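You operate a simulated robot arm through the tools that you are given. There is no shell and no other tool.

The job below is to be done with a simulated robot arm. You get a single attempt, and the scene is never put back.

## Task
Switch the parts wash off, move the green banded sleeve to the white tray and drain the tub.
Fine: switch off first; rest the lid on the blue mat, then back on.

The check looks at the end state, three seconds after you hand in, the way a careful person would. Anything else that was tipped, shoved, dropped, spilled or broken makes it a failure. A push-on lid holds only when it is set on centred and level and pressed home; a screw cap is set on level and turned clockwise until tight.

## Robot
A 6-joint arm with a two-finger parallel gripper, fixed in place. Base frame: the origin is at the foot of the arm, x ahead of it, y to its left, z up; the work surface is at about z = 0.9. Units: m, rad, N and s.
With the tool pointing down near the work surface it reaches from about 0.24 to 0.64 m from the base axis. Its first joint turns from -1.152 to 1.152 rad. Payload 2.7 kg.
The TCP is the grasp point between the finger pads, 0.023 m short of the fingertips. In the tool frame z runs along the fingers and y along their closing line. The gripper opens to 0.094 m. The fingers are 0.038 m wide and 0.01 m thick; the gripper's body (0.054 by 0.096 m) begins 0.039 m behind the TCP.
Orientation is told as [roll, pitch, yaw] about the base's x, y, z axes, in that order, counted from this pose: with the fingers straight down and closing along the base's y, the tool's x points along the base's -x, its y along +y and its z along -z.

## Interface
- The arm moves only by the tool drive_tool. Its argument "steps" is a list of rows, each an object of numbers (a shift or turn left out is 0, a gripper value left out holds the last): "ax", "ay", "az": the turn, a rotation vector about the tool's x, y, z in rad; "x", "y", "z": the shift along the tool's x, y, z in m; "gripper": the opening, from 0 (shut) to 1 (fully open). In form: [{"ax": .., "ay": .., "az": .., "x": .., "y": .., "z": .., "gripper": ..}, ...]. A call has 1 to 20 rows; each row is the pose to reach, as a shift and turn from the pose commanded when the call began, along the tool's axes at that moment. Rows are played at 5 a second. More than 0.05 m and 0.15 rad between two rows, or a gripper value outside its range, and nothing of the call is played. A pose out of reach is approached as far as the arm can. The call stops where the force on the tool passes 40 N (or 10 N more than at its start, if that is more) or the arm is blocked; 0.2 s more then pass. Each finger travels about 0.045 m/s and halts on what it meets, pressing with about 28 N; the grip force reading is that of the motor and also rises with nothing between the fingers. The clock runs only during rows and for 0.2 s after the last one: add rows that repeat a pose to give the fingers time. The reply holds the time, the measured pose of the TCP, the force on the tool along the base axes, the opening and the grip force, in the units named above and with some noise, with the torque about the TCP (base axes, N m) and any sound that the robot's microphone picked up, and new pictures: "views" is both (left out), scene, wrist or none.
- Cameras (640 x 400 px; columns grow to the right, rows downward): "scene" is fixed at [0.0711, -0.4232, 1.4182]; the picture's right is [0.83, -0.55, 0.00], its down [-0.24, -0.37, -0.90] and it looks along [0.50, 0.75, -0.44] (base axes); focal length 371 px, centre (320, 200). "wrist" rides on the gripper at [0.086, 0.016, -0.075] in the tool frame; the picture's right is [-0.18, 0.98, 0.00], its down [-0.58, -0.11, -0.81] and it looks along [-0.79, -0.15, 0.59] (tool axes); focal length 243 px, centre (320, 200). There is no depth. A picture from a camera that has moved, and an enlarged one, comes with that camera's place and axes in the base frame and with its lens.
- inspect(camera, box): a new picture of the part [left, top, right, bottom] of that camera's present view, enlarged. No time passes.
- job_done(): hands the job in; it is judged then, once.

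Nothing tells you positions but the pictures and the camera data. Unless the task says otherwise, let go and move clear before handing in.

The tools are called by a JSON object that holds its "op" and its "data". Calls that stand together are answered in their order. drive_tool: Moves the arm, as the interface text tells. Its arguments: {"type":"object","properties":{"steps":{"type":"array"},"views":{"type":"string","enum":["both","scene","wrist","none"]}},"required":["steps"]} The other tools are called the same way: inspect (camera, box) takes an enlarged picture of a part of a camera's view; job_done () hands the job in.

At the start:

```text
clock: 0.0
tcp_pos: [0.2851, 0.231, 1.2302]
tcp_rot: [0.001, 0.0, -0.001]
wrist_force: [-0.3, 0.9, -0.9]
moment: [0.01, 0.01, 0.0]
opening: 0.0943
gripper_force: 0.0
```

scene: 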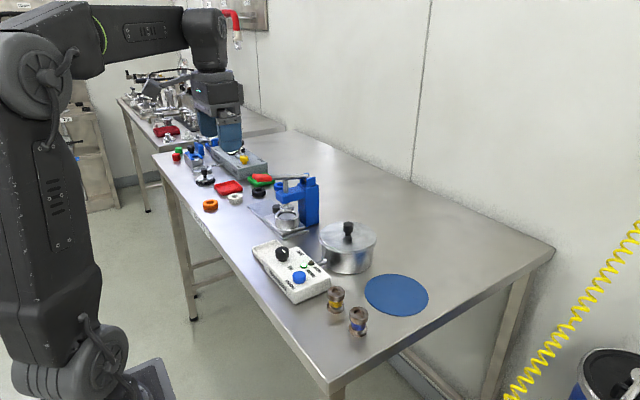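
wrist: 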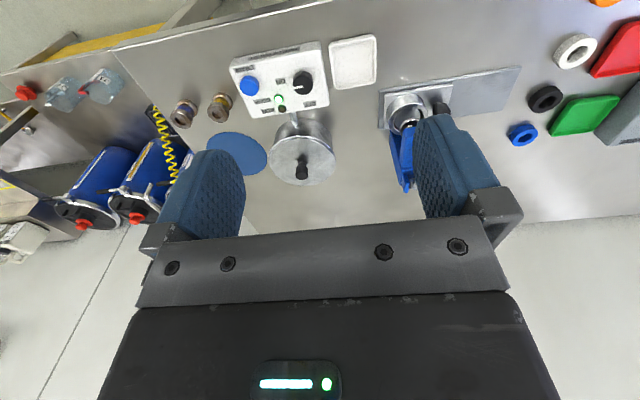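

I see a tub with a lid, a control box with a black knob and a blue button, two banded sleeves, a blue mat, and a white tray (in the wrist view). I'll look closer before moving.

{"op": "inspect", "data": {"camera": "scene", "box": [230, 200, 440, 340]}}

{"op": "inspect", "data": {"camera": "wrist", "box": [160, 20, 400, 200]}}

{"op": "inspect", "data": {"camera": "scene", "box": [240, 230, 340, 310]}}

{"op": "inspect", "data": {"camera": "scene", "box": [150, 120, 340, 240]}}

```text
2.86 times, centred on (335, 270) of scene
camera zoom: at [0.0711, -0.4232, 1.4182], right [0.83, -0.55, 0.0], down [-0.24, -0.37, -0.9], along [0.5, 0.75, -0.44], focal length 1061 px, centre (277, 0)
```

zoom: 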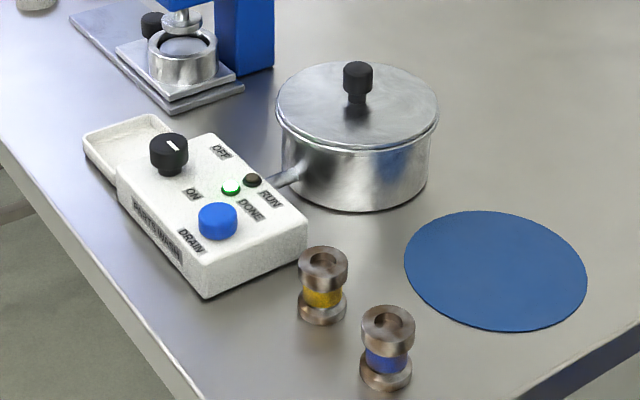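

```text
2.22 times, centred on (280, 110) of wrist
camera zoom: at [0.1979, 0.2466, 1.3051], right [0.18, 0.98, 0.0], down [0.58, -0.11, 0.81], along [0.79, -0.15, -0.59], focal length 539 px, centre (409, 400)
```

zoom: 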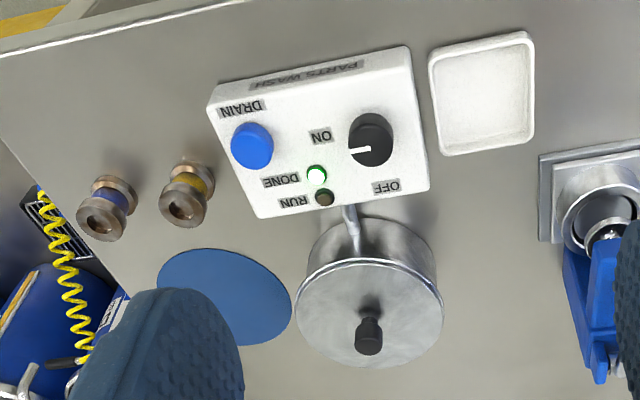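

```text
5.00 times, centred on (290, 270) of scene
camera zoom: at [0.0711, -0.4232, 1.4182], right [0.83, -0.55, 0.0], down [-0.24, -0.37, -0.9], along [0.5, 0.75, -0.44], focal length 1856 px, centre (470, -150)
```

zoom: 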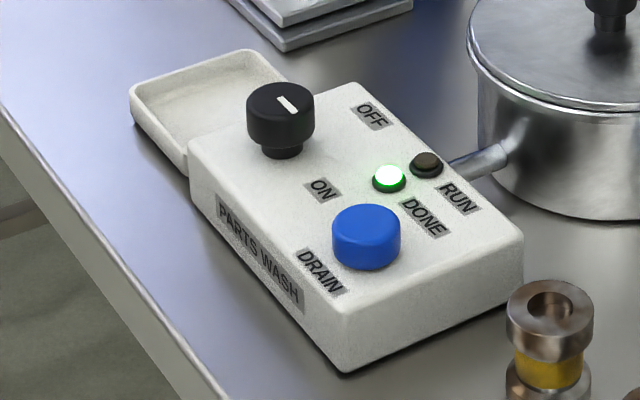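

```text
3.33 times, centred on (245, 180) of scene
camera zoom: at [0.0711, -0.4232, 1.4182], right [0.83, -0.55, 0.0], down [-0.24, -0.37, -0.9], along [0.5, 0.75, -0.44], focal length 1237 px, centre (570, 267)
```

zoom: 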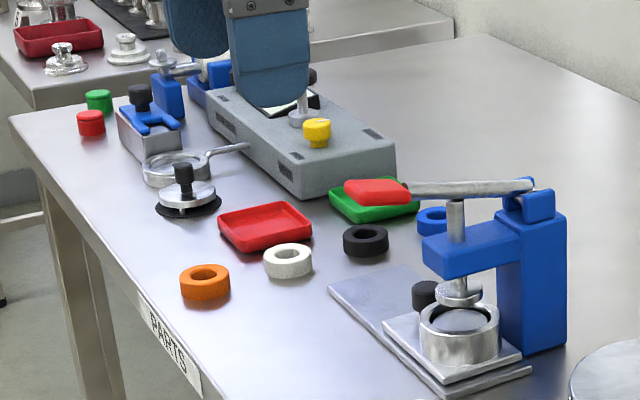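

The dial points at ON, and only yellow- and blue-banded sleeves stand outside, so the green one is likely inside the lidded tub at about (0.53, 0.147). I take the dial to be at about (0.38, 0.187), the drain button at (0.373, 0.103), the mat at (0.54, -0.005) and the tray at (0.382, 0.265). First I'll move closer above the panel for a better look.

{"op": "drive_tool", "data": {"steps": [{"x": -0.01, "y": -0.01, "z": 0.03}, {"x": -0.02, "y": -0.02, "z": 0.06}, {"x": -0.03, "y": -0.035, "z": 0.09}, {"x": -0.04, "y": -0.05, "z": 0.12}, {"x": -0.045, "y": -0.06, "z": 0.14}, {"x": -0.045, "y": -0.06, "z": 0.14}]}}

```text
clock: 1.4
tcp_pos: [0.3284, 0.1702, 1.0882]
tcp_rot: [0.003, 0.001, 0.002]
wrist_force: [-0.5, -0.2, 0.0]
moment: [-0.02, -0.01, -0.03]
opening: 0.094
gripper_force: 0.0
camera wrist: at [0.2416, 0.1872, 1.1634], right [0.18, 0.98, 0.0], down [0.58, -0.11, 0.81], along [0.79, -0.15, -0.59], focal length 243 px, centre (320, 200)
```

scene: 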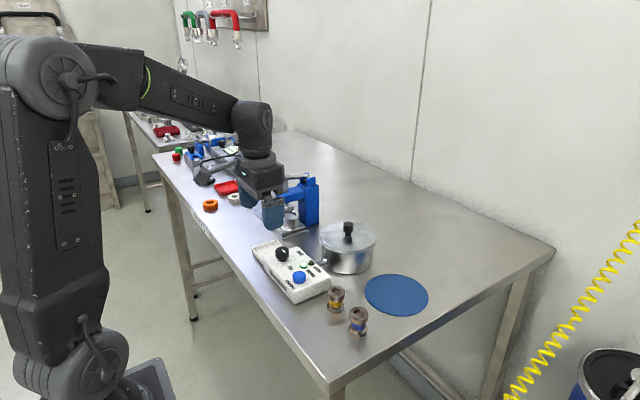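
wrist: 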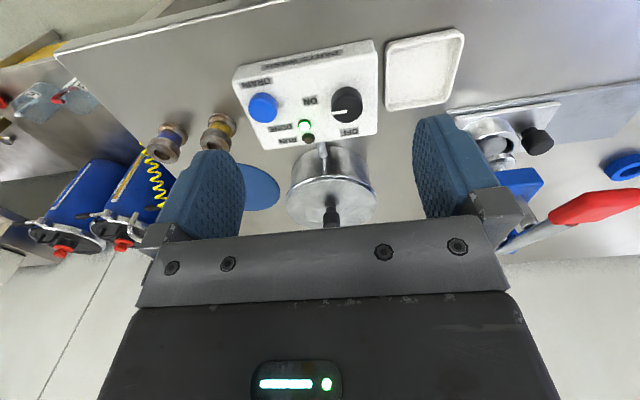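

{"op": "inspect", "data": {"camera": "wrist", "box": [220, 20, 480, 180]}}

{"op": "inspect", "data": {"camera": "wrist", "box": [310, 60, 400, 150]}}

{"op": "inspect", "data": {"camera": "scene", "box": [250, 230, 310, 270]}}

{"op": "inspect", "data": {"camera": "wrist", "box": [270, 130, 400, 230]}}

```text
2.46 times, centred on (350, 100) of wrist
camera zoom: at [0.2416, 0.1872, 1.1634], right [0.18, 0.98, 0.0], down [0.58, -0.11, 0.81], along [0.79, -0.15, -0.59], focal length 597 px, centre (246, 446)
```

zoom: 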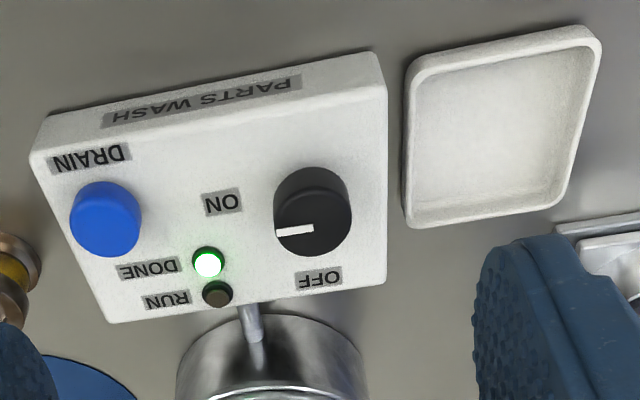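

```text
4.44 times, centred on (355, 105) of wrist
camera zoom: at [0.2416, 0.1872, 1.1634], right [0.18, 0.98, 0.0], down [0.58, -0.11, 0.81], along [0.79, -0.15, -0.59], focal length 1078 px, centre (164, 622)
```

zoom: 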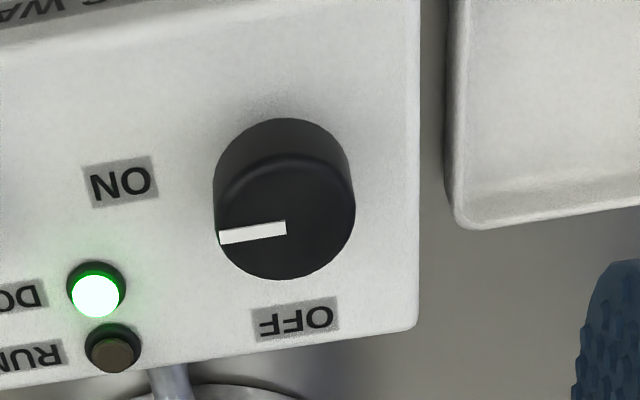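

```text
10.00 times, centred on (280, 250) of scene
camera zoom: at [0.0711, -0.4232, 1.4182], right [0.83, -0.55, 0.0], down [-0.24, -0.37, -0.9], along [0.5, 0.75, -0.44], focal length 3712 px, centre (720, -300)
```

zoom: 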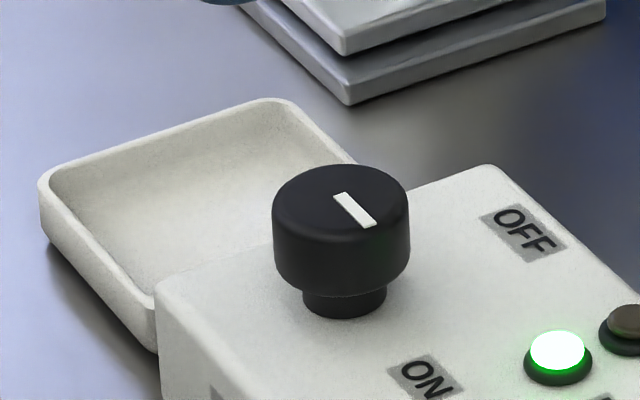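

```text
4.00 times, centred on (335, 180) of wrist
camera zoom: at [0.2416, 0.1872, 1.1634], right [0.18, 0.98, 0.0], down [0.58, -0.11, 0.81], along [0.79, -0.15, -0.59], focal length 970 px, centre (260, 280)
```

zoom: 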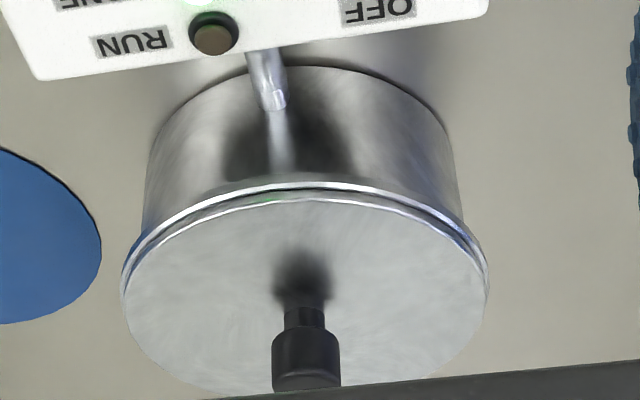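

The dial pointer is on ON (toward -y) and OFF lies toward +x, a quarter turn counterclockwise seen from above. I put the dial at (0.380, 0.188) with its head from z about 0.941 to 0.956. I'll hover over it with the gripper pre-turned 45° the other way.

{"op": "drive_tool", "data": {"steps": [{"x": -0.01, "y": 0.003, "z": 0.01, "az": 0.13, "gripper": 0.65}, {"x": -0.02, "y": 0.006, "z": 0.02, "az": 0.26}, {"x": -0.03, "y": 0.01, "z": 0.03, "az": 0.39}, {"x": -0.04, "y": 0.014, "z": 0.045, "az": 0.52}, {"x": -0.051, "y": 0.017, "z": 0.06, "az": 0.65}, {"x": -0.051, "y": 0.017, "z": 0.07, "az": 0.785}, {"x": -0.051, "y": 0.017, "z": 0.07, "az": 0.785}]}}

```text
clock: 3.0
tcp_pos: [0.3814, 0.1879, 1.0194]
tcp_rot: [0.0, 0.001, -0.786]
wrist_force: [0.2, -0.2, 1.2]
moment: [0.04, 0.01, -0.02]
opening: 0.0612
gripper_force: 0.0
camera wrist: at [0.3309, 0.2603, 1.0951], right [0.83, 0.56, 0.0], down [0.33, -0.49, 0.81], along [0.46, -0.66, -0.59], focal length 243 px, centre (320, 200)
```

scene: 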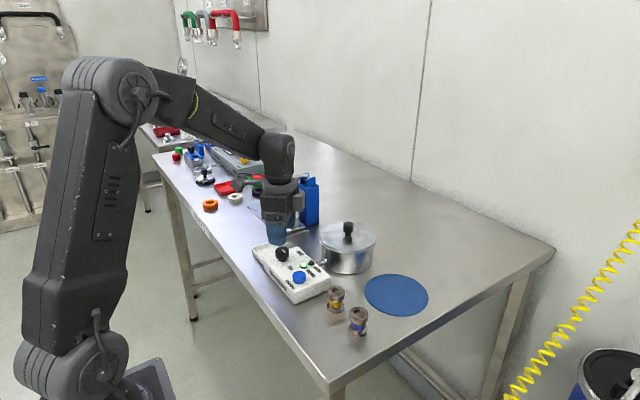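
wrist: 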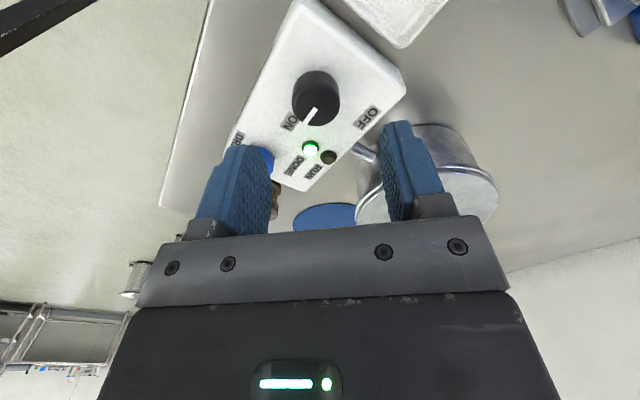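

{"op": "inspect", "data": {"camera": "wrist", "box": [270, 60, 370, 140]}}

```text
5.00 times, centred on (320, 100) of wrist
camera zoom: at [0.3309, 0.2603, 1.0951], right [0.83, 0.56, 0.0], down [0.33, -0.49, 0.81], along [0.46, -0.66, -0.59], focal length 1213 px, centre (320, 700)
```

zoom: 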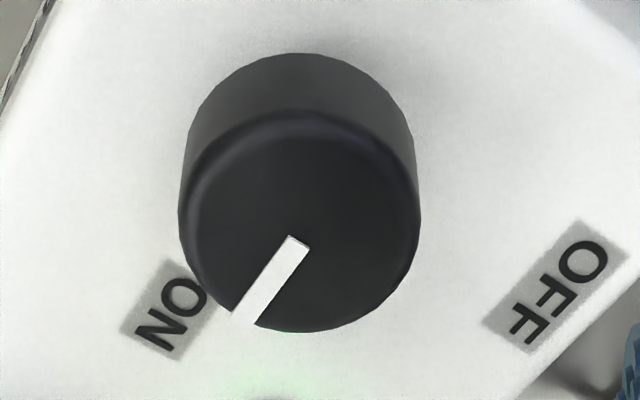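

The dial sits about 2.5 mm toward tool -y from the grip centre. I'll correct that, lower around its head, and close the fingers.

{"op": "drive_tool", "data": {"steps": [{"y": -0.0025, "z": 0.015}, {"y": -0.0025, "z": 0.03}, {"y": -0.0025, "z": 0.042}, {"y": -0.0025, "z": 0.052}, {"y": -0.0025, "z": 0.057}, {"y": -0.0025, "z": 0.057}]}}

```text
clock: 4.4
tcp_pos: [0.3795, 0.186, 0.9626]
tcp_rot: [0.002, 0.0, -0.785]
wrist_force: [-0.1, 0.1, 1.2]
moment: [-0.01, -0.04, -0.02]
opening: 0.061
gripper_force: 0.0
camera wrist: at [0.3287, 0.2579, 1.0378], right [0.82, 0.57, 0.0], down [0.33, -0.49, 0.81], along [0.46, -0.66, -0.59], focal length 243 px, centre (320, 200)
```

scene: 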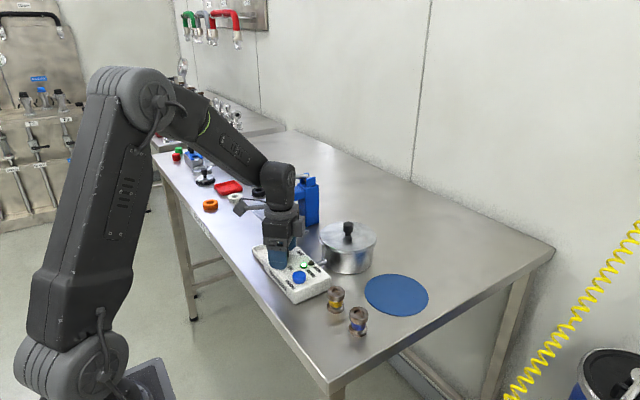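
wrist: 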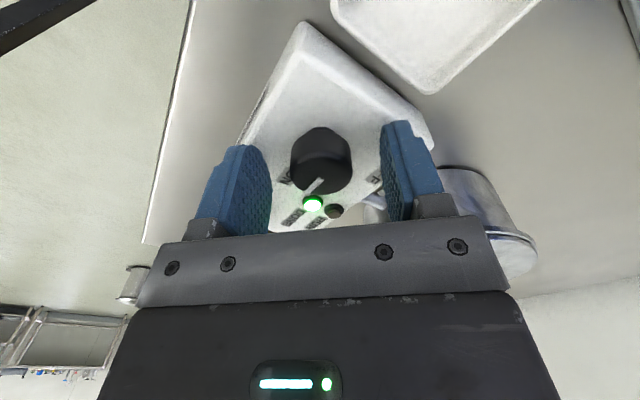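

The dial sits between the pads, well centred. Closing on it now.

{"op": "drive_tool", "data": {"steps": [{"gripper": 0.45}, {"gripper": 0.35}, {"gripper": 0.2}, {"gripper": 0.2}, {"gripper": 0.2}], "views": "wrist"}}

```text
clock: 5.6
tcp_pos: [0.3798, 0.1862, 0.9626]
tcp_rot: [0.003, 0.0, -0.783]
wrist_force: [9.2, 10.1, -3.2]
moment: [-0.05, -0.03, -0.06]
opening: 0.0287
gripper_force: 44.7
camera wrist: at [0.3293, 0.2584, 1.0381], right [0.82, 0.57, 0.0], down [0.33, -0.49, 0.81], along [0.46, -0.66, -0.59], focal length 243 px, centre (320, 200)
```

wrist: 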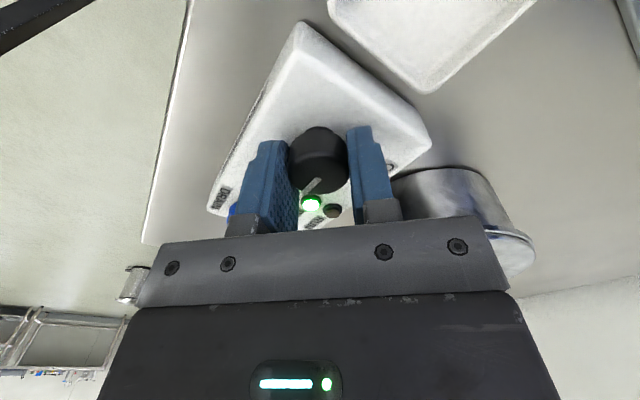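

The sideways force shows I'm about a millimetre off centre. I'll relieve it before turning.

{"op": "drive_tool", "data": {"steps": [{"y": 0.0007}, {"y": 0.0012}, {"y": 0.0012}], "views": "none"}}

```text
clock: 6.4
tcp_pos: [0.3811, 0.186, 0.9627]
tcp_rot: [0.002, 0.0, -0.786]
wrist_force: [-0.8, -10.9, 18.0]
moment: [0.19, 0.69, 0.02]
opening: 0.0292
gripper_force: 45.2
```

{"op": "drive_tool", "data": {"steps": [{"y": 0}, {"y": 0}], "views": "wrist"}}

```text
clock: 7.0
tcp_pos: [0.3789, 0.187, 0.963]
tcp_rot: [0.003, 0.0, -0.782]
wrist_force: [-3.2, -19.1, 28.1]
moment: [0.12, 0.67, 0.04]
opening: 0.029
gripper_force: 45.7
camera wrist: at [0.3295, 0.2586, 1.0381], right [0.82, 0.57, 0.0], down [0.33, -0.49, 0.81], along [0.46, -0.66, -0.59], focal length 243 px, centre (320, 200)
```

wrist: 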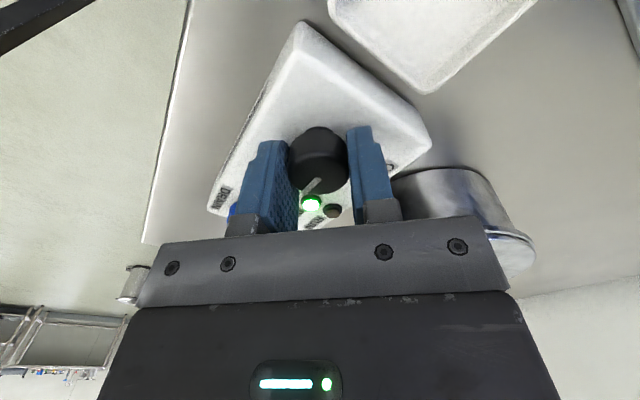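

The force is building up, so I'll open the fingers to release it, then re-grip.

{"op": "drive_tool", "data": {"steps": [{"gripper": 0.35}, {"gripper": 0.45}, {"gripper": 0.5}, {"gripper": 0.5}], "views": "wrist"}}

```text
clock: 8.0
tcp_pos: [0.3795, 0.1874, 0.9621]
tcp_rot: [0.001, 0.002, -0.785]
wrist_force: [-0.7, -0.4, 0.1]
moment: [0.0, 0.01, 0.0]
opening: 0.047
gripper_force: 0.0
camera wrist: at [0.3296, 0.2597, 1.0372], right [0.82, 0.57, 0.0], down [0.33, -0.49, 0.81], along [0.46, -0.66, -0.59], focal length 243 px, centre (320, 200)
```

wrist: 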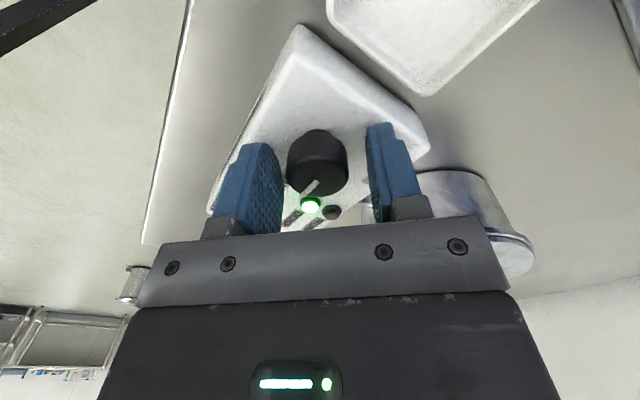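

{"op": "inspect", "data": {"camera": "wrist", "box": [240, 100, 400, 240]}}

{"op": "inspect", "data": {"camera": "scene", "box": [240, 220, 340, 290]}}

```text
2.86 times, centred on (320, 170) of wrist
camera zoom: at [0.3296, 0.2597, 1.0372], right [0.82, 0.57, 0.0], down [0.33, -0.49, 0.81], along [0.46, -0.66, -0.59], focal length 693 px, centre (320, 286)
```

zoom: 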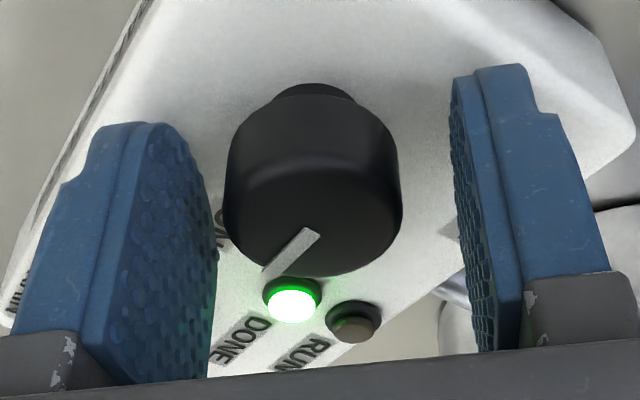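

```text
5.71 times, centred on (290, 255) of scene
camera zoom: at [0.0711, -0.4232, 1.4182], right [0.83, -0.55, 0.0], down [-0.24, -0.37, -0.9], along [0.5, 0.75, -0.44], focal length 2121 px, centre (491, -114)
```

zoom: 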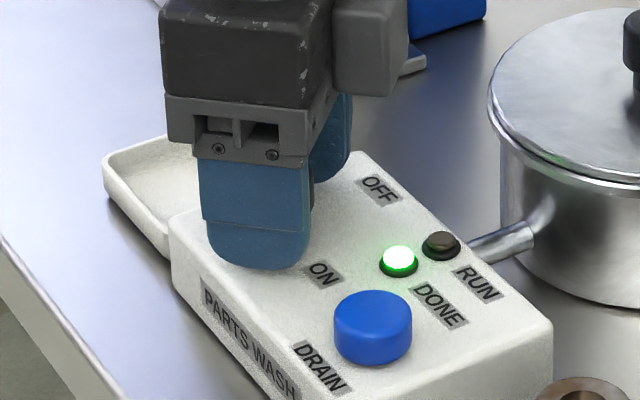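

Combining the views, the dial head top is nearer z 0.962 and its axis is about 3 mm to tool +x. I'll shift there, raise 4 mm so the fingertips clear the panel, and re-grip.

{"op": "drive_tool", "data": {"steps": [{"x": 0.0015, "y": -0.0006, "z": -0.002}, {"x": 0.003, "y": -0.0006, "z": -0.004}, {"x": 0.003, "y": -0.0006, "z": -0.004, "gripper": 0.4}, {"x": 0.003, "y": -0.0006, "z": -0.004, "gripper": 0.3}, {"x": 0.003, "y": -0.0006, "z": -0.004, "gripper": 0.25}, {"x": 0.003, "y": -0.0006, "z": -0.004, "gripper": 0.25}], "views": "wrist"}}

```text
clock: 9.4
tcp_pos: [0.3761, 0.188, 0.9662]
tcp_rot: [-0.001, 0.001, -0.786]
wrist_force: [-8.5, -7.3, 4.7]
moment: [-0.21, 0.35, 0.01]
opening: 0.0291
gripper_force: 45.7
camera wrist: at [0.3272, 0.2613, 1.0414], right [0.82, 0.57, 0.0], down [0.34, -0.49, 0.81], along [0.45, -0.66, -0.59], focal length 243 px, centre (320, 200)
```

wrist: 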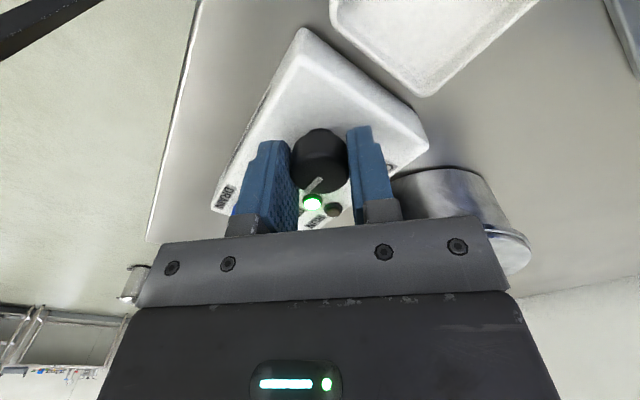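

Sideways force is modest now. I'll start turning counterclockwise (tool az negative) and watch the force.

{"op": "drive_tool", "data": {"steps": [{"y": -0.0004, "az": -0.08}, {"y": -0.0004, "az": -0.16}, {"y": -0.0004, "az": -0.24}, {"y": -0.0004, "az": -0.32}, {"y": -0.0004, "az": -0.4}], "views": "wrist"}}

```text
clock: 10.6
tcp_pos: [0.3781, 0.1881, 0.9666]
tcp_rot: [0.001, 0.002, -0.382]
wrist_force: [-6.3, -0.1, -23.4]
moment: [-0.18, -0.91, -0.01]
opening: 0.029
gripper_force: 44.7
camera wrist: at [0.3026, 0.2357, 1.0415], right [0.54, 0.84, 0.0], down [0.5, -0.32, 0.81], along [0.68, -0.43, -0.59], focal length 243 px, centre (320, 200)
```

wrist: 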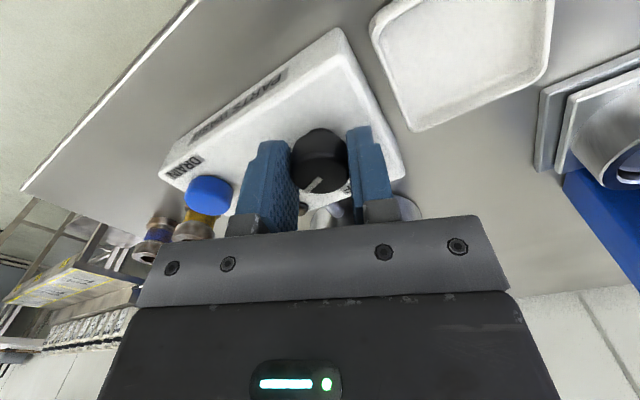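

The dial turns with the gripper. I'll continue, easing down slightly to relieve the upward pull.

{"op": "drive_tool", "data": {"steps": [{"z": 0.001, "az": -0.08}, {"z": 0.001, "az": -0.16}, {"z": 0.001, "az": -0.24}, {"z": 0.001, "az": -0.32}, {"z": 0.001, "az": -0.4}], "views": "wrist"}}

```text
clock: 11.8
tcp_pos: [0.3776, 0.1874, 0.9664]
tcp_rot: [-0.002, 0.001, 0.017]
wrist_force: [-17.9, -6.0, -2.9]
moment: [0.01, 0.16, -0.03]
opening: 0.0286
gripper_force: 45.3
camera wrist: at [0.29, 0.2028, 1.0416], right [0.17, 0.99, 0.0], down [0.59, -0.1, 0.8], along [0.79, -0.13, -0.59], focal length 243 px, centre (320, 200)
```

wrist: 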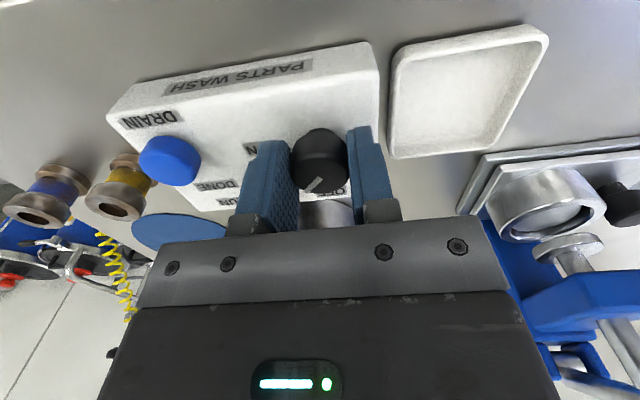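

{"op": "drive_tool", "data": {"steps": [{"x": 0.0008, "az": -0.08}, {"x": 0.0008, "az": -0.16}, {"x": 0.0008, "az": -0.24}, {"x": 0.0008, "az": -0.32}, {"x": 0.0008, "az": -0.4}], "views": "wrist"}}

```text
clock: 13.0
tcp_pos: [0.377, 0.1884, 0.9655]
tcp_rot: [0.003, 0.001, 0.416]
wrist_force: [-4.9, -9.2, -5.7]
moment: [-0.28, 0.67, 0.01]
opening: 0.0291
gripper_force: 45.2
camera wrist: at [0.291, 0.1676, 1.0413], right [-0.23, 0.97, 0.0], down [0.58, 0.13, 0.81], along [0.78, 0.19, -0.59], focal length 243 px, centre (320, 200)
```

wrist: 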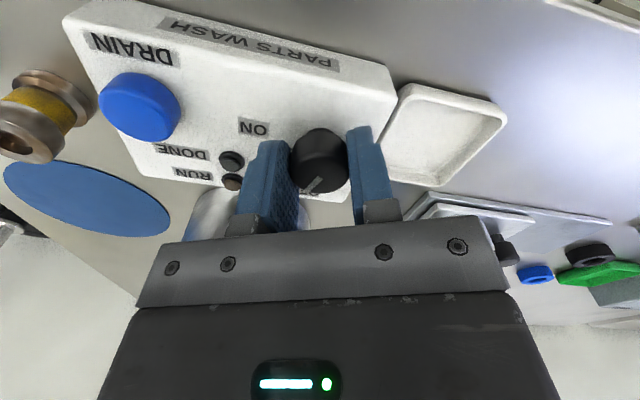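

Both lamps are now dark. I'll finish the quarter turn to OFF.

{"op": "drive_tool", "data": {"steps": [{"az": -0.08}, {"az": -0.16}, {"az": -0.24}, {"az": -0.32}, {"az": -0.37}, {"az": -0.37}], "views": "wrist"}}

```text
clock: 14.4
tcp_pos: [0.3769, 0.1858, 0.9668]
tcp_rot: [-0.002, -0.003, 0.789]
wrist_force: [10.6, -15.2, -2.3]
moment: [-1.14, 0.57, -0.08]
opening: 0.029
gripper_force: 45.2
camera wrist: at [0.3041, 0.1377, 1.0411], right [-0.57, 0.82, 0.0], down [0.49, 0.33, 0.81], along [0.67, 0.46, -0.59], focal length 243 px, centre (320, 200)
```

wrist: 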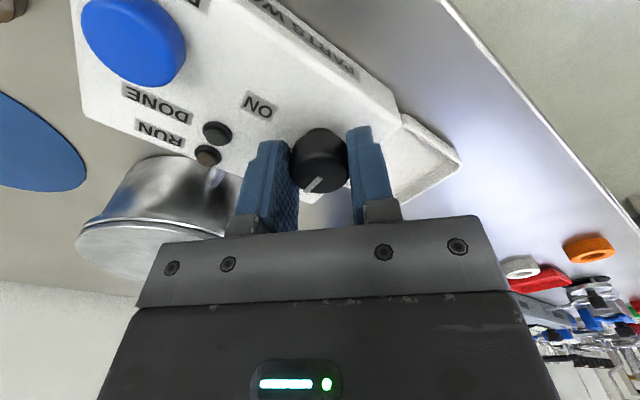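

The dial has turned the full 90°. Releasing and lifting straight up to check it.

{"op": "drive_tool", "data": {"steps": [{"gripper": 0.4}, {"gripper": 0.5}, {"gripper": 0.6}, {"gripper": 0.6}, {"gripper": 0.6, "z": -0.02}, {"gripper": 0.6, "z": -0.05}, {"gripper": 0.6, "z": -0.09}, {"gripper": 0.6, "z": -0.12}, {"gripper": 0.6, "z": -0.12}], "views": "both"}}

{"op": "inspect", "data": {"camera": "wrist", "box": [200, 40, 440, 200]}}

{"op": "inspect", "data": {"camera": "scene", "box": [240, 220, 340, 310]}}

```text
clock: 16.4
tcp_pos: [0.3756, 0.1906, 1.0859]
tcp_rot: [0.002, -0.003, 0.786]
wrist_force: [-0.1, 0.4, 0.1]
moment: [0.0, 0.02, 0.02]
opening: 0.0564
gripper_force: 0.2
camera wrist: at [0.3021, 0.1401, 1.1615], right [-0.57, 0.82, 0.0], down [0.49, 0.33, 0.81], along [0.67, 0.46, -0.59], focal length 243 px, centre (320, 200)
```

scene: 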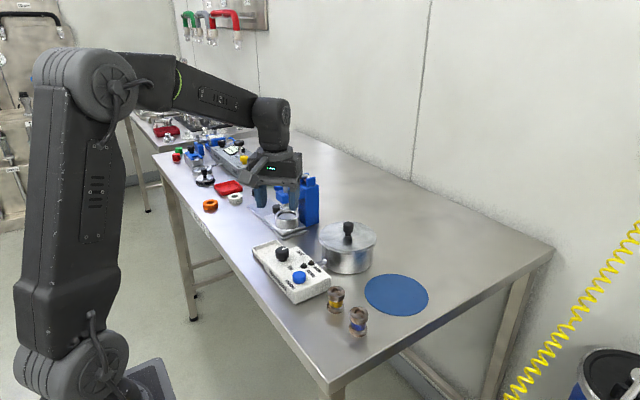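
wrist: 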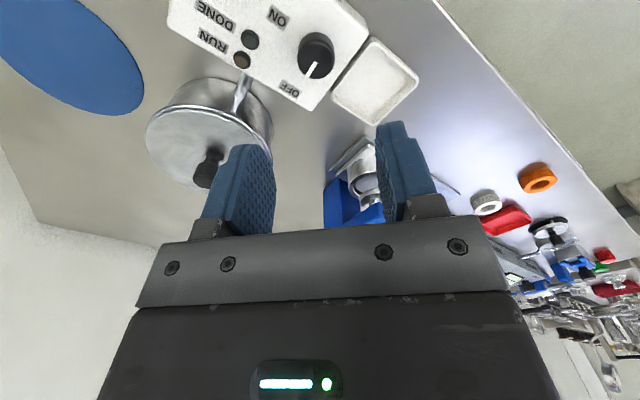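

```text
2.50 times, centred on (320, 120) of wrist
camera zoom: at [0.3021, 0.1401, 1.1615], right [-0.57, 0.82, 0.0], down [0.49, 0.33, 0.81], along [0.67, 0.46, -0.59], focal length 606 px, centre (320, 400)
```

zoom: 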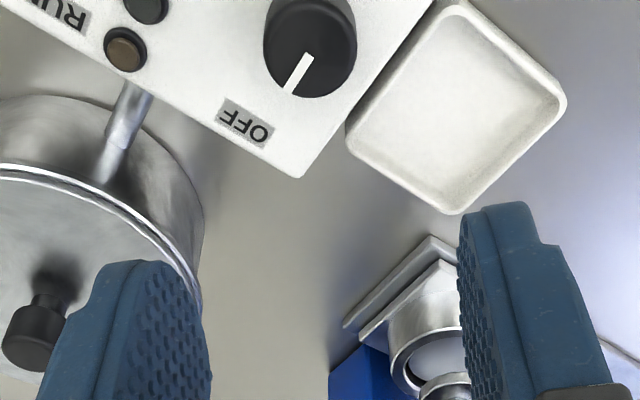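

```text
4.44 times, centred on (290, 265) of scene
camera zoom: at [0.0711, -0.4232, 1.4182], right [0.83, -0.55, 0.0], down [-0.24, -0.37, -0.9], along [0.5, 0.75, -0.44], focal length 1650 px, centre (453, -89)
```

zoom: 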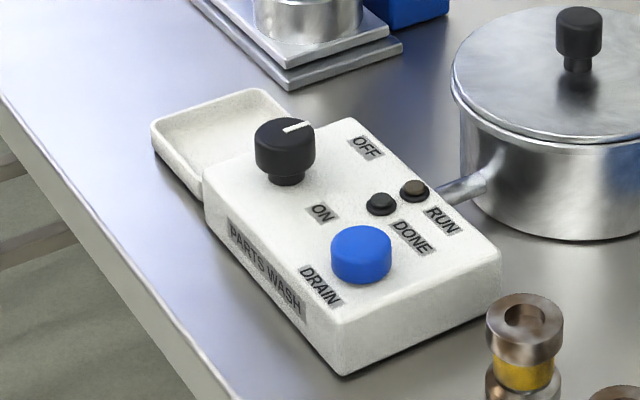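

The dial pointer is now on OFF and both lamps are dark. Next is the lid: I estimate its knob top at (0.528, 0.150, 0.999). I'll hover over it with the gripper square and look.

{"op": "drive_tool", "data": {"steps": [{"x": -0.011, "y": -0.0195, "az": 0.112}, {"x": -0.0226, "y": -0.039, "az": 0.2245}, {"x": -0.0339, "y": -0.0585, "az": 0.337}, {"x": -0.0452, "y": -0.078, "az": 0.449}, {"x": -0.0565, "y": -0.0976, "az": 0.5614}, {"x": -0.0678, "y": -0.117, "az": 0.6737}, {"x": -0.0791, "y": -0.1366, "az": 0.786, "gripper": 0.6}, {"x": -0.0791, "y": -0.1366, "az": 0.786, "gripper": 0.6}]}}

{"op": "inspect", "data": {"camera": "wrist", "box": [240, 60, 400, 200]}}

{"op": "inspect", "data": {"camera": "scene", "box": [310, 190, 410, 280]}}

```text
clock: 18.2
tcp_pos: [0.5287, 0.1461, 1.0855]
tcp_rot: [0.002, 0.0, -0.001]
wrist_force: [0.8, -0.4, -0.2]
moment: [0.0, 0.01, 0.0]
opening: 0.0564
gripper_force: 0.1
camera wrist: at [0.4421, 0.1632, 1.1612], right [0.19, 0.98, 0.0], down [0.58, -0.11, 0.81], along [0.79, -0.15, -0.59], focal length 243 px, centre (320, 200)
```

scene: 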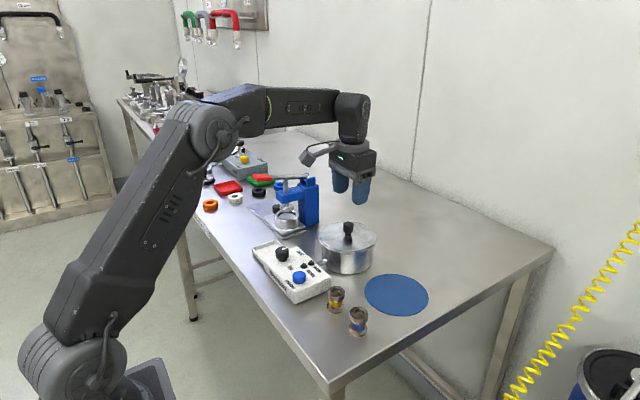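
wrist: 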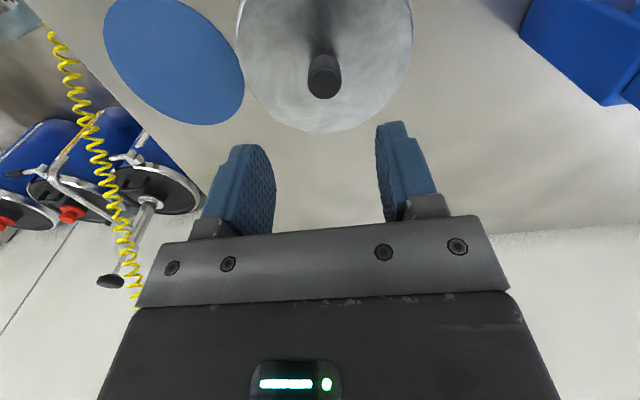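

```text
2.86 times, centred on (320, 130) of wrist
camera zoom: at [0.4421, 0.1632, 1.1612], right [0.19, 0.98, 0.0], down [0.58, -0.11, 0.81], along [0.79, -0.15, -0.59], focal length 693 px, centre (320, 400)
```

zoom: 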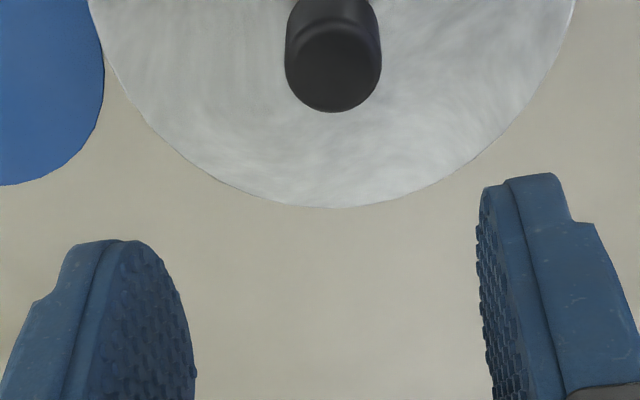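

```text
4.44 times, centred on (360, 235) of scene
camera zoom: at [0.0712, -0.4232, 1.4182], right [0.83, -0.55, 0.0], down [-0.24, -0.37, -0.9], along [0.5, 0.75, -0.44], focal length 1650 px, centre (142, 44)
```

zoom: 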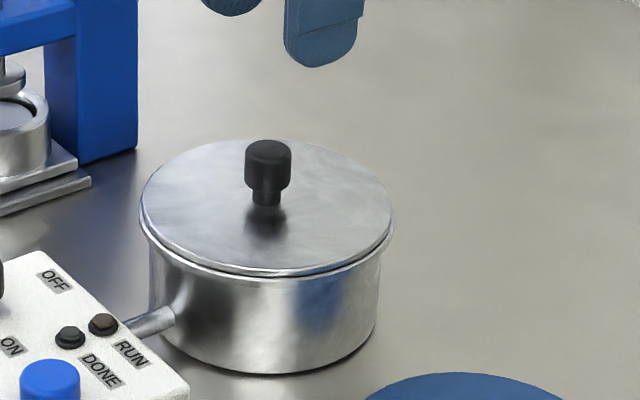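

The lid knob is about 3 mm to tool +y of my centre. I'll correct that, lower to z ≈ 1.00 around the knob head, and check before gripping.

{"op": "drive_tool", "data": {"steps": [{"x": -0.0005, "y": 0.003, "z": 0.02}, {"x": -0.0005, "y": 0.003, "z": 0.04}, {"x": -0.0005, "y": 0.003, "z": 0.06}, {"x": -0.0005, "y": 0.003, "z": 0.075}, {"x": -0.0005, "y": 0.003, "z": 0.083}, {"x": -0.0005, "y": 0.003, "z": 0.083}], "views": "wrist"}}

{"op": "inspect", "data": {"camera": "wrist", "box": [240, 100, 400, 240]}}

{"op": "inspect", "data": {"camera": "scene", "box": [310, 190, 390, 260]}}

```text
clock: 19.6
tcp_pos: [0.5299, 0.1525, 1.0028]
tcp_rot: [0.002, 0.0, 0.001]
wrist_force: [-0.3, 0.1, 0.9]
moment: [-0.02, -0.01, -0.01]
opening: 0.0565
gripper_force: 0.1
camera wrist: at [0.4421, 0.1681, 1.0783], right [0.18, 0.98, 0.0], down [0.58, -0.11, 0.81], along [0.79, -0.15, -0.59], focal length 243 px, centre (320, 200)
```

wrist: 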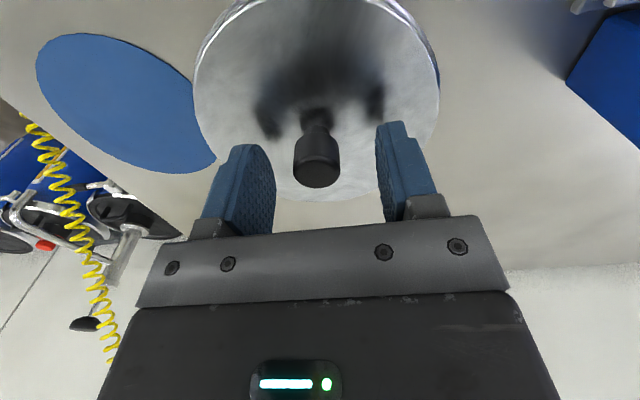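

```text
2.86 times, centred on (320, 170) of wrist
camera zoom: at [0.4421, 0.1681, 1.0783], right [0.18, 0.98, 0.0], down [0.58, -0.11, 0.81], along [0.79, -0.15, -0.59], focal length 693 px, centre (320, 286)
```

zoom: 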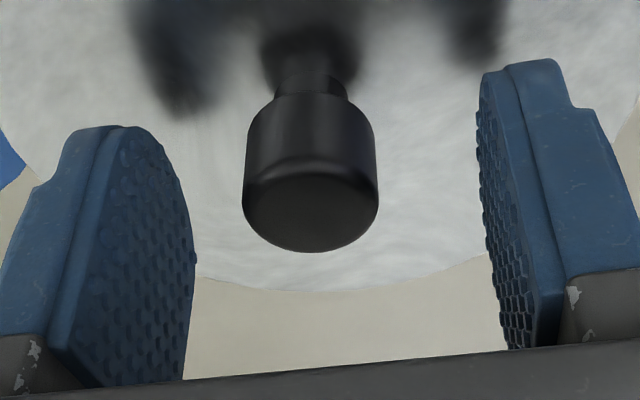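

```text
5.71 times, centred on (350, 225) of scene
camera zoom: at [0.0711, -0.4232, 1.4182], right [0.83, -0.55, 0.0], down [-0.24, -0.37, -0.9], along [0.5, 0.75, -0.44], focal length 2121 px, centre (149, 57)
```

zoom: 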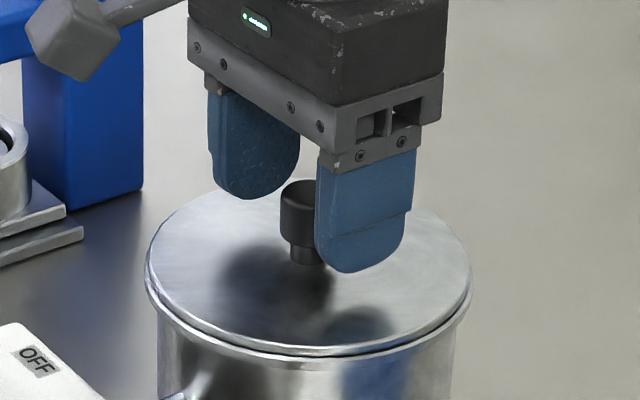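

The knob is about 2 mm toward tool -y now and its top is near z 0.996. I'll nudge over, lower 4 mm, and close on it.

{"op": "drive_tool", "data": {"steps": [{"x": -0.001, "y": -0.0018, "z": 0.002}, {"x": -0.001, "y": -0.0018, "z": 0.004}, {"x": -0.001, "y": -0.0018, "z": 0.004, "gripper": 0.45}, {"x": -0.001, "y": -0.0018, "z": 0.004, "gripper": 0.3}, {"x": -0.001, "y": -0.0018, "z": 0.004, "gripper": 0.15}, {"x": -0.001, "y": -0.0018, "z": 0.004, "gripper": 0.15}, {"x": -0.001, "y": -0.0018, "z": 0.004, "gripper": 0.15}], "views": "wrist"}}

```text
clock: 21.2
tcp_pos: [0.5304, 0.1491, 0.9997]
tcp_rot: [0.003, 0.0, -0.001]
wrist_force: [-0.2, 0.2, 0.2]
moment: [0.0, 0.02, 0.01]
opening: 0.0233
gripper_force: 28.1
heard: snap
camera wrist: at [0.4431, 0.1661, 1.0745], right [0.18, 0.98, 0.0], down [0.58, -0.11, 0.81], along [0.79, -0.15, -0.59], focal length 243 px, centre (320, 200)
```

wrist: 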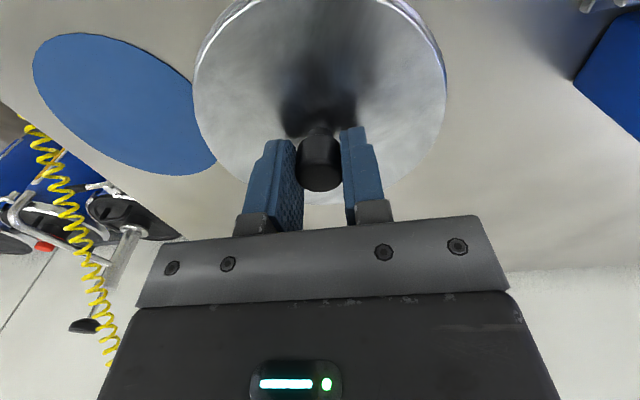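

I heard a snap as the fingers closed, so I'll check whether the lid has already come loose.

{"op": "inspect", "data": {"camera": "scene", "box": [310, 190, 390, 280]}}

{"op": "inspect", "data": {"camera": "wrist", "box": [180, 0, 460, 220]}}

```text
4.44 times, centred on (350, 235) of scene
camera zoom: at [0.0712, -0.4232, 1.4182], right [0.83, -0.55, 0.0], down [-0.24, -0.37, -0.9], along [0.5, 0.75, -0.44], focal length 1650 px, centre (187, 44)
```

zoom: 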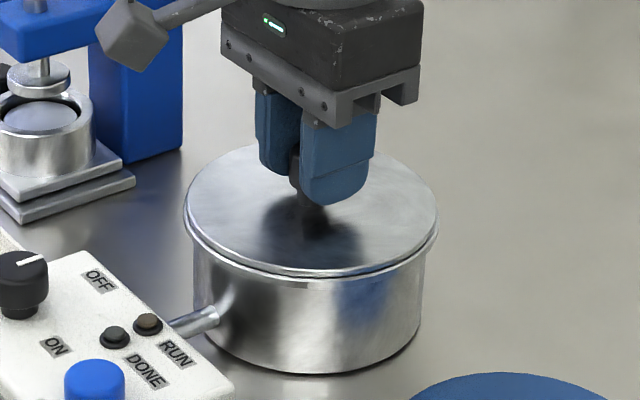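

```text
1.82 times, centred on (320, 110) of wrist
camera zoom: at [0.4431, 0.1661, 1.0745], right [0.18, 0.98, 0.0], down [0.58, -0.11, 0.81], along [0.79, -0.15, -0.59], focal length 441 px, centre (320, 364)
```

zoom: 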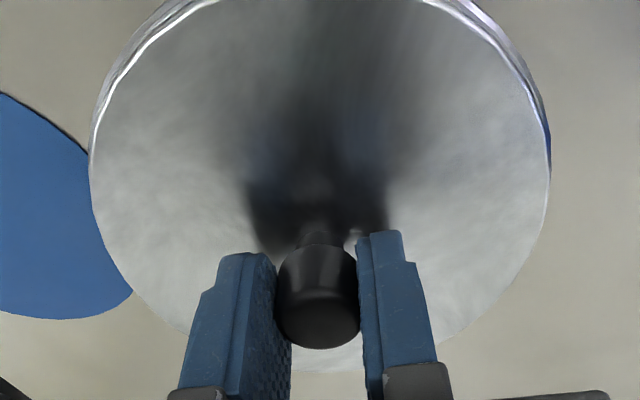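

The lid looks seated in place but seems unsnapped and is firmly gripped. I'll lift it straight up.

{"op": "drive_tool", "data": {"steps": [{"z": -0.004}, {"z": -0.01}, {"z": -0.02}, {"z": -0.035}, {"z": -0.05}, {"z": -0.07}, {"z": -0.09}, {"z": -0.1}, {"z": -0.1}]}}

{"op": "inspect", "data": {"camera": "scene", "box": [310, 170, 410, 280]}}

```text
clock: 23.2
tcp_pos: [0.5297, 0.1492, 1.0985]
tcp_rot: [0.001, 0.0, 0.0]
wrist_force: [-0.8, 0.1, -1.4]
moment: [-0.05, 0.02, -0.01]
opening: 0.0233
gripper_force: 27.8
camera wrist: at [0.443, 0.1646, 1.1733], right [0.18, 0.98, 0.0], down [0.58, -0.11, 0.81], along [0.79, -0.15, -0.59], focal length 243 px, centre (320, 200)
```

scene: 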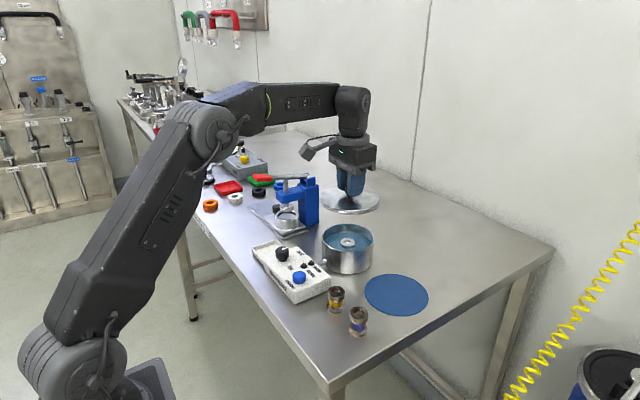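
wrist: 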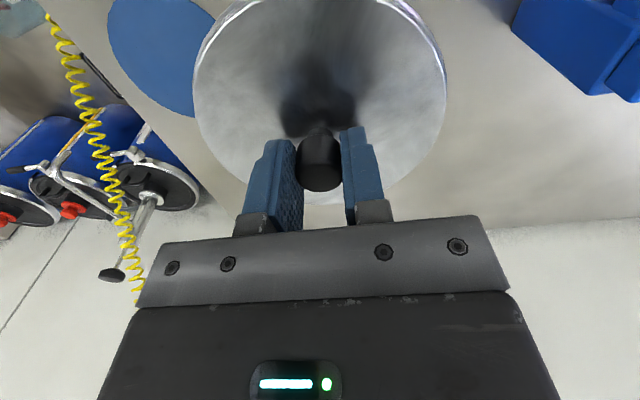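

```text
3.64 times, centred on (360, 225) of scene
camera zoom: at [0.0712, -0.4232, 1.4182], right [0.83, -0.55, 0.0], down [-0.24, -0.37, -0.9], along [0.5, 0.75, -0.44], focal length 1350 px, centre (174, 109)
```

zoom: 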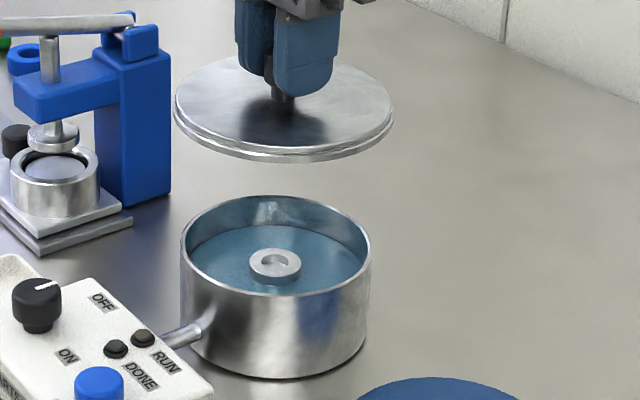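

The tub is open: water inside with the sleeve standing in the centre, its top at about z 0.949. The tub axis is at about (0.531, 0.150). Now I'll carry the lid over the blue mat at about (0.538, -0.0055).

{"op": "drive_tool", "data": {"steps": [{"x": -0.001, "y": -0.02}, {"x": -0.002, "y": -0.045}, {"x": -0.004, "y": -0.075}, {"x": -0.006, "y": -0.105}, {"x": -0.007, "y": -0.132}, {"x": -0.008, "y": -0.155}, {"x": -0.008, "y": -0.155}, {"x": -0.008, "y": -0.155, "z": 0.03}, {"x": -0.008, "y": -0.155, "z": 0.06}, {"x": -0.008, "y": -0.155, "z": 0.09}, {"x": -0.008, "y": -0.155, "z": 0.11}, {"x": -0.008, "y": -0.155, "z": 0.12}, {"x": -0.008, "y": -0.155, "z": 0.12}]}}

{"op": "inspect", "data": {"camera": "scene", "box": [350, 220, 450, 330]}}

{"op": "inspect", "data": {"camera": "wrist", "box": [180, 0, 480, 220]}}

```text
clock: 26.0
tcp_pos: [0.5386, -0.0076, 0.9794]
tcp_rot: [0.0, 0.001, -0.001]
wrist_force: [-0.8, 0.2, -1.4]
moment: [0.0, -0.01, -0.01]
opening: 0.0232
gripper_force: 28.0
camera wrist: at [0.4513, 0.0085, 1.0544], right [0.18, 0.98, 0.0], down [0.58, -0.11, 0.81], along [0.79, -0.15, -0.59], focal length 243 px, centre (320, 200)
```

scene: 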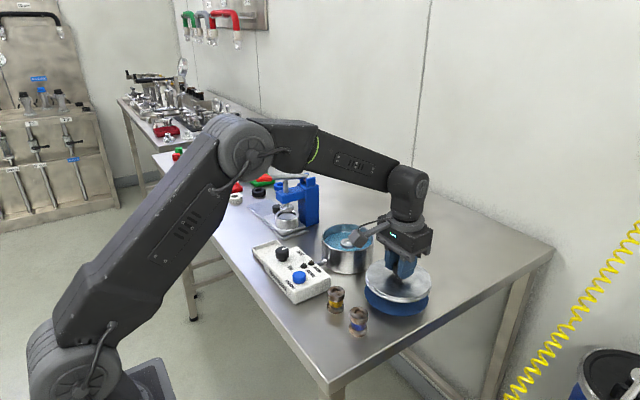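
wrist: 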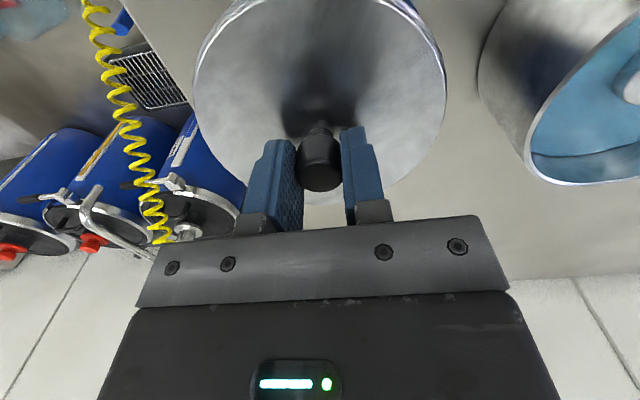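

```text
3.64 times, centred on (400, 275) of scene
camera zoom: at [0.0712, -0.4232, 1.4182], right [0.83, -0.55, 0.0], down [-0.24, -0.37, -0.9], along [0.5, 0.75, -0.44], focal length 1350 px, centre (29, -73)
```

zoom: 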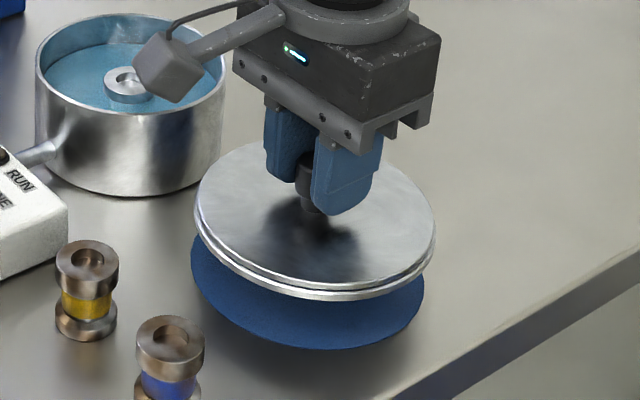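

```text
1.82 times, centred on (330, 110) of wrist
camera zoom: at [0.4513, 0.0085, 1.0544], right [0.18, 0.98, 0.0], down [0.58, -0.11, 0.81], along [0.79, -0.15, -0.59], focal length 441 px, centre (302, 364)
```

zoom: 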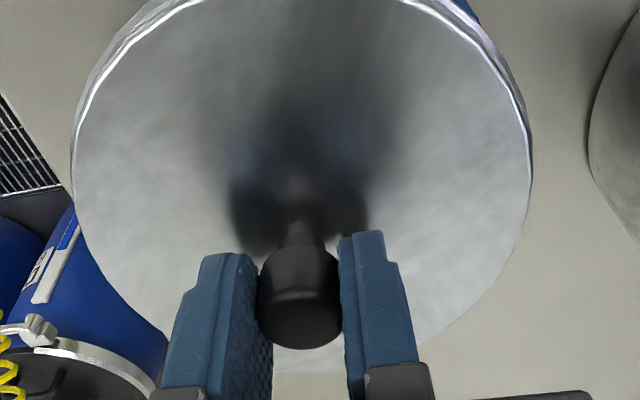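

The lid is centred over the mat with roughly 35 mm to go. Lowering gently.

{"op": "drive_tool", "data": {"steps": [{"z": 0.012}, {"z": 0.022}, {"z": 0.028}, {"z": 0.031}, {"z": 0.0325}, {"z": 0.0325}], "views": "scene"}}

{"op": "inspect", "data": {"camera": "scene", "box": [350, 220, 450, 330]}}

```text
clock: 27.4
tcp_pos: [0.5406, -0.0065, 0.9454]
tcp_rot: [0.002, 0.0, 0.0]
wrist_force: [0.7, -0.1, -1.5]
moment: [-0.04, 0.01, 0.0]
opening: 0.0234
gripper_force: 27.4
```

scene: 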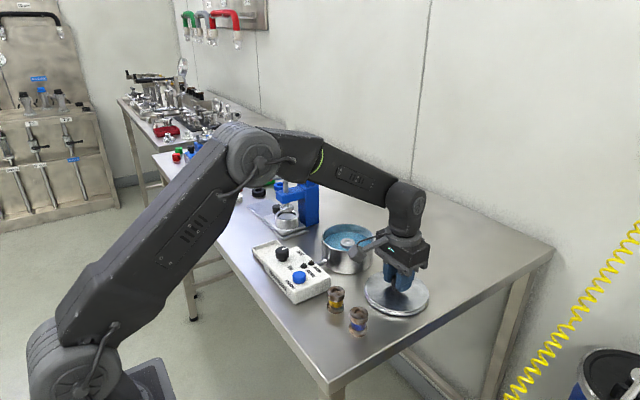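

```text
3.64 times, centred on (400, 275) of scene
camera zoom: at [0.0712, -0.4232, 1.4182], right [0.83, -0.55, 0.0], down [-0.24, -0.37, -0.9], along [0.5, 0.75, -0.44], focal length 1350 px, centre (29, -73)
```

zoom: 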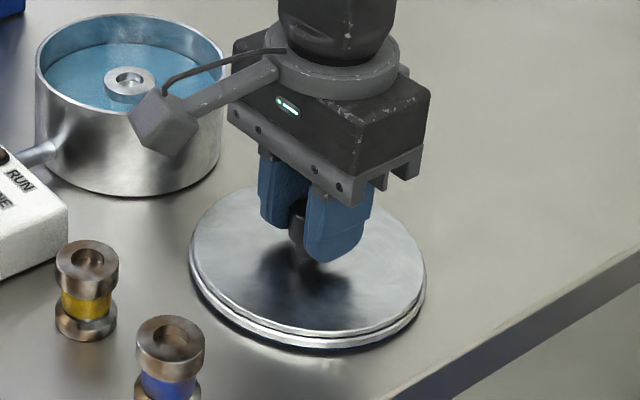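

Almost down. I'll creep the last few millimetres while watching the vertical force.

{"op": "drive_tool", "data": {"steps": [{"z": 0.001}, {"z": 0.002}, {"z": 0.002}], "views": "none"}}

```text
clock: 28.2
tcp_pos: [0.5386, -0.0054, 0.9437]
tcp_rot: [0.002, 0.0, 0.0]
wrist_force: [0.5, -0.1, -0.9]
moment: [-0.02, -0.01, -0.04]
opening: 0.0236
gripper_force: 28.2
```

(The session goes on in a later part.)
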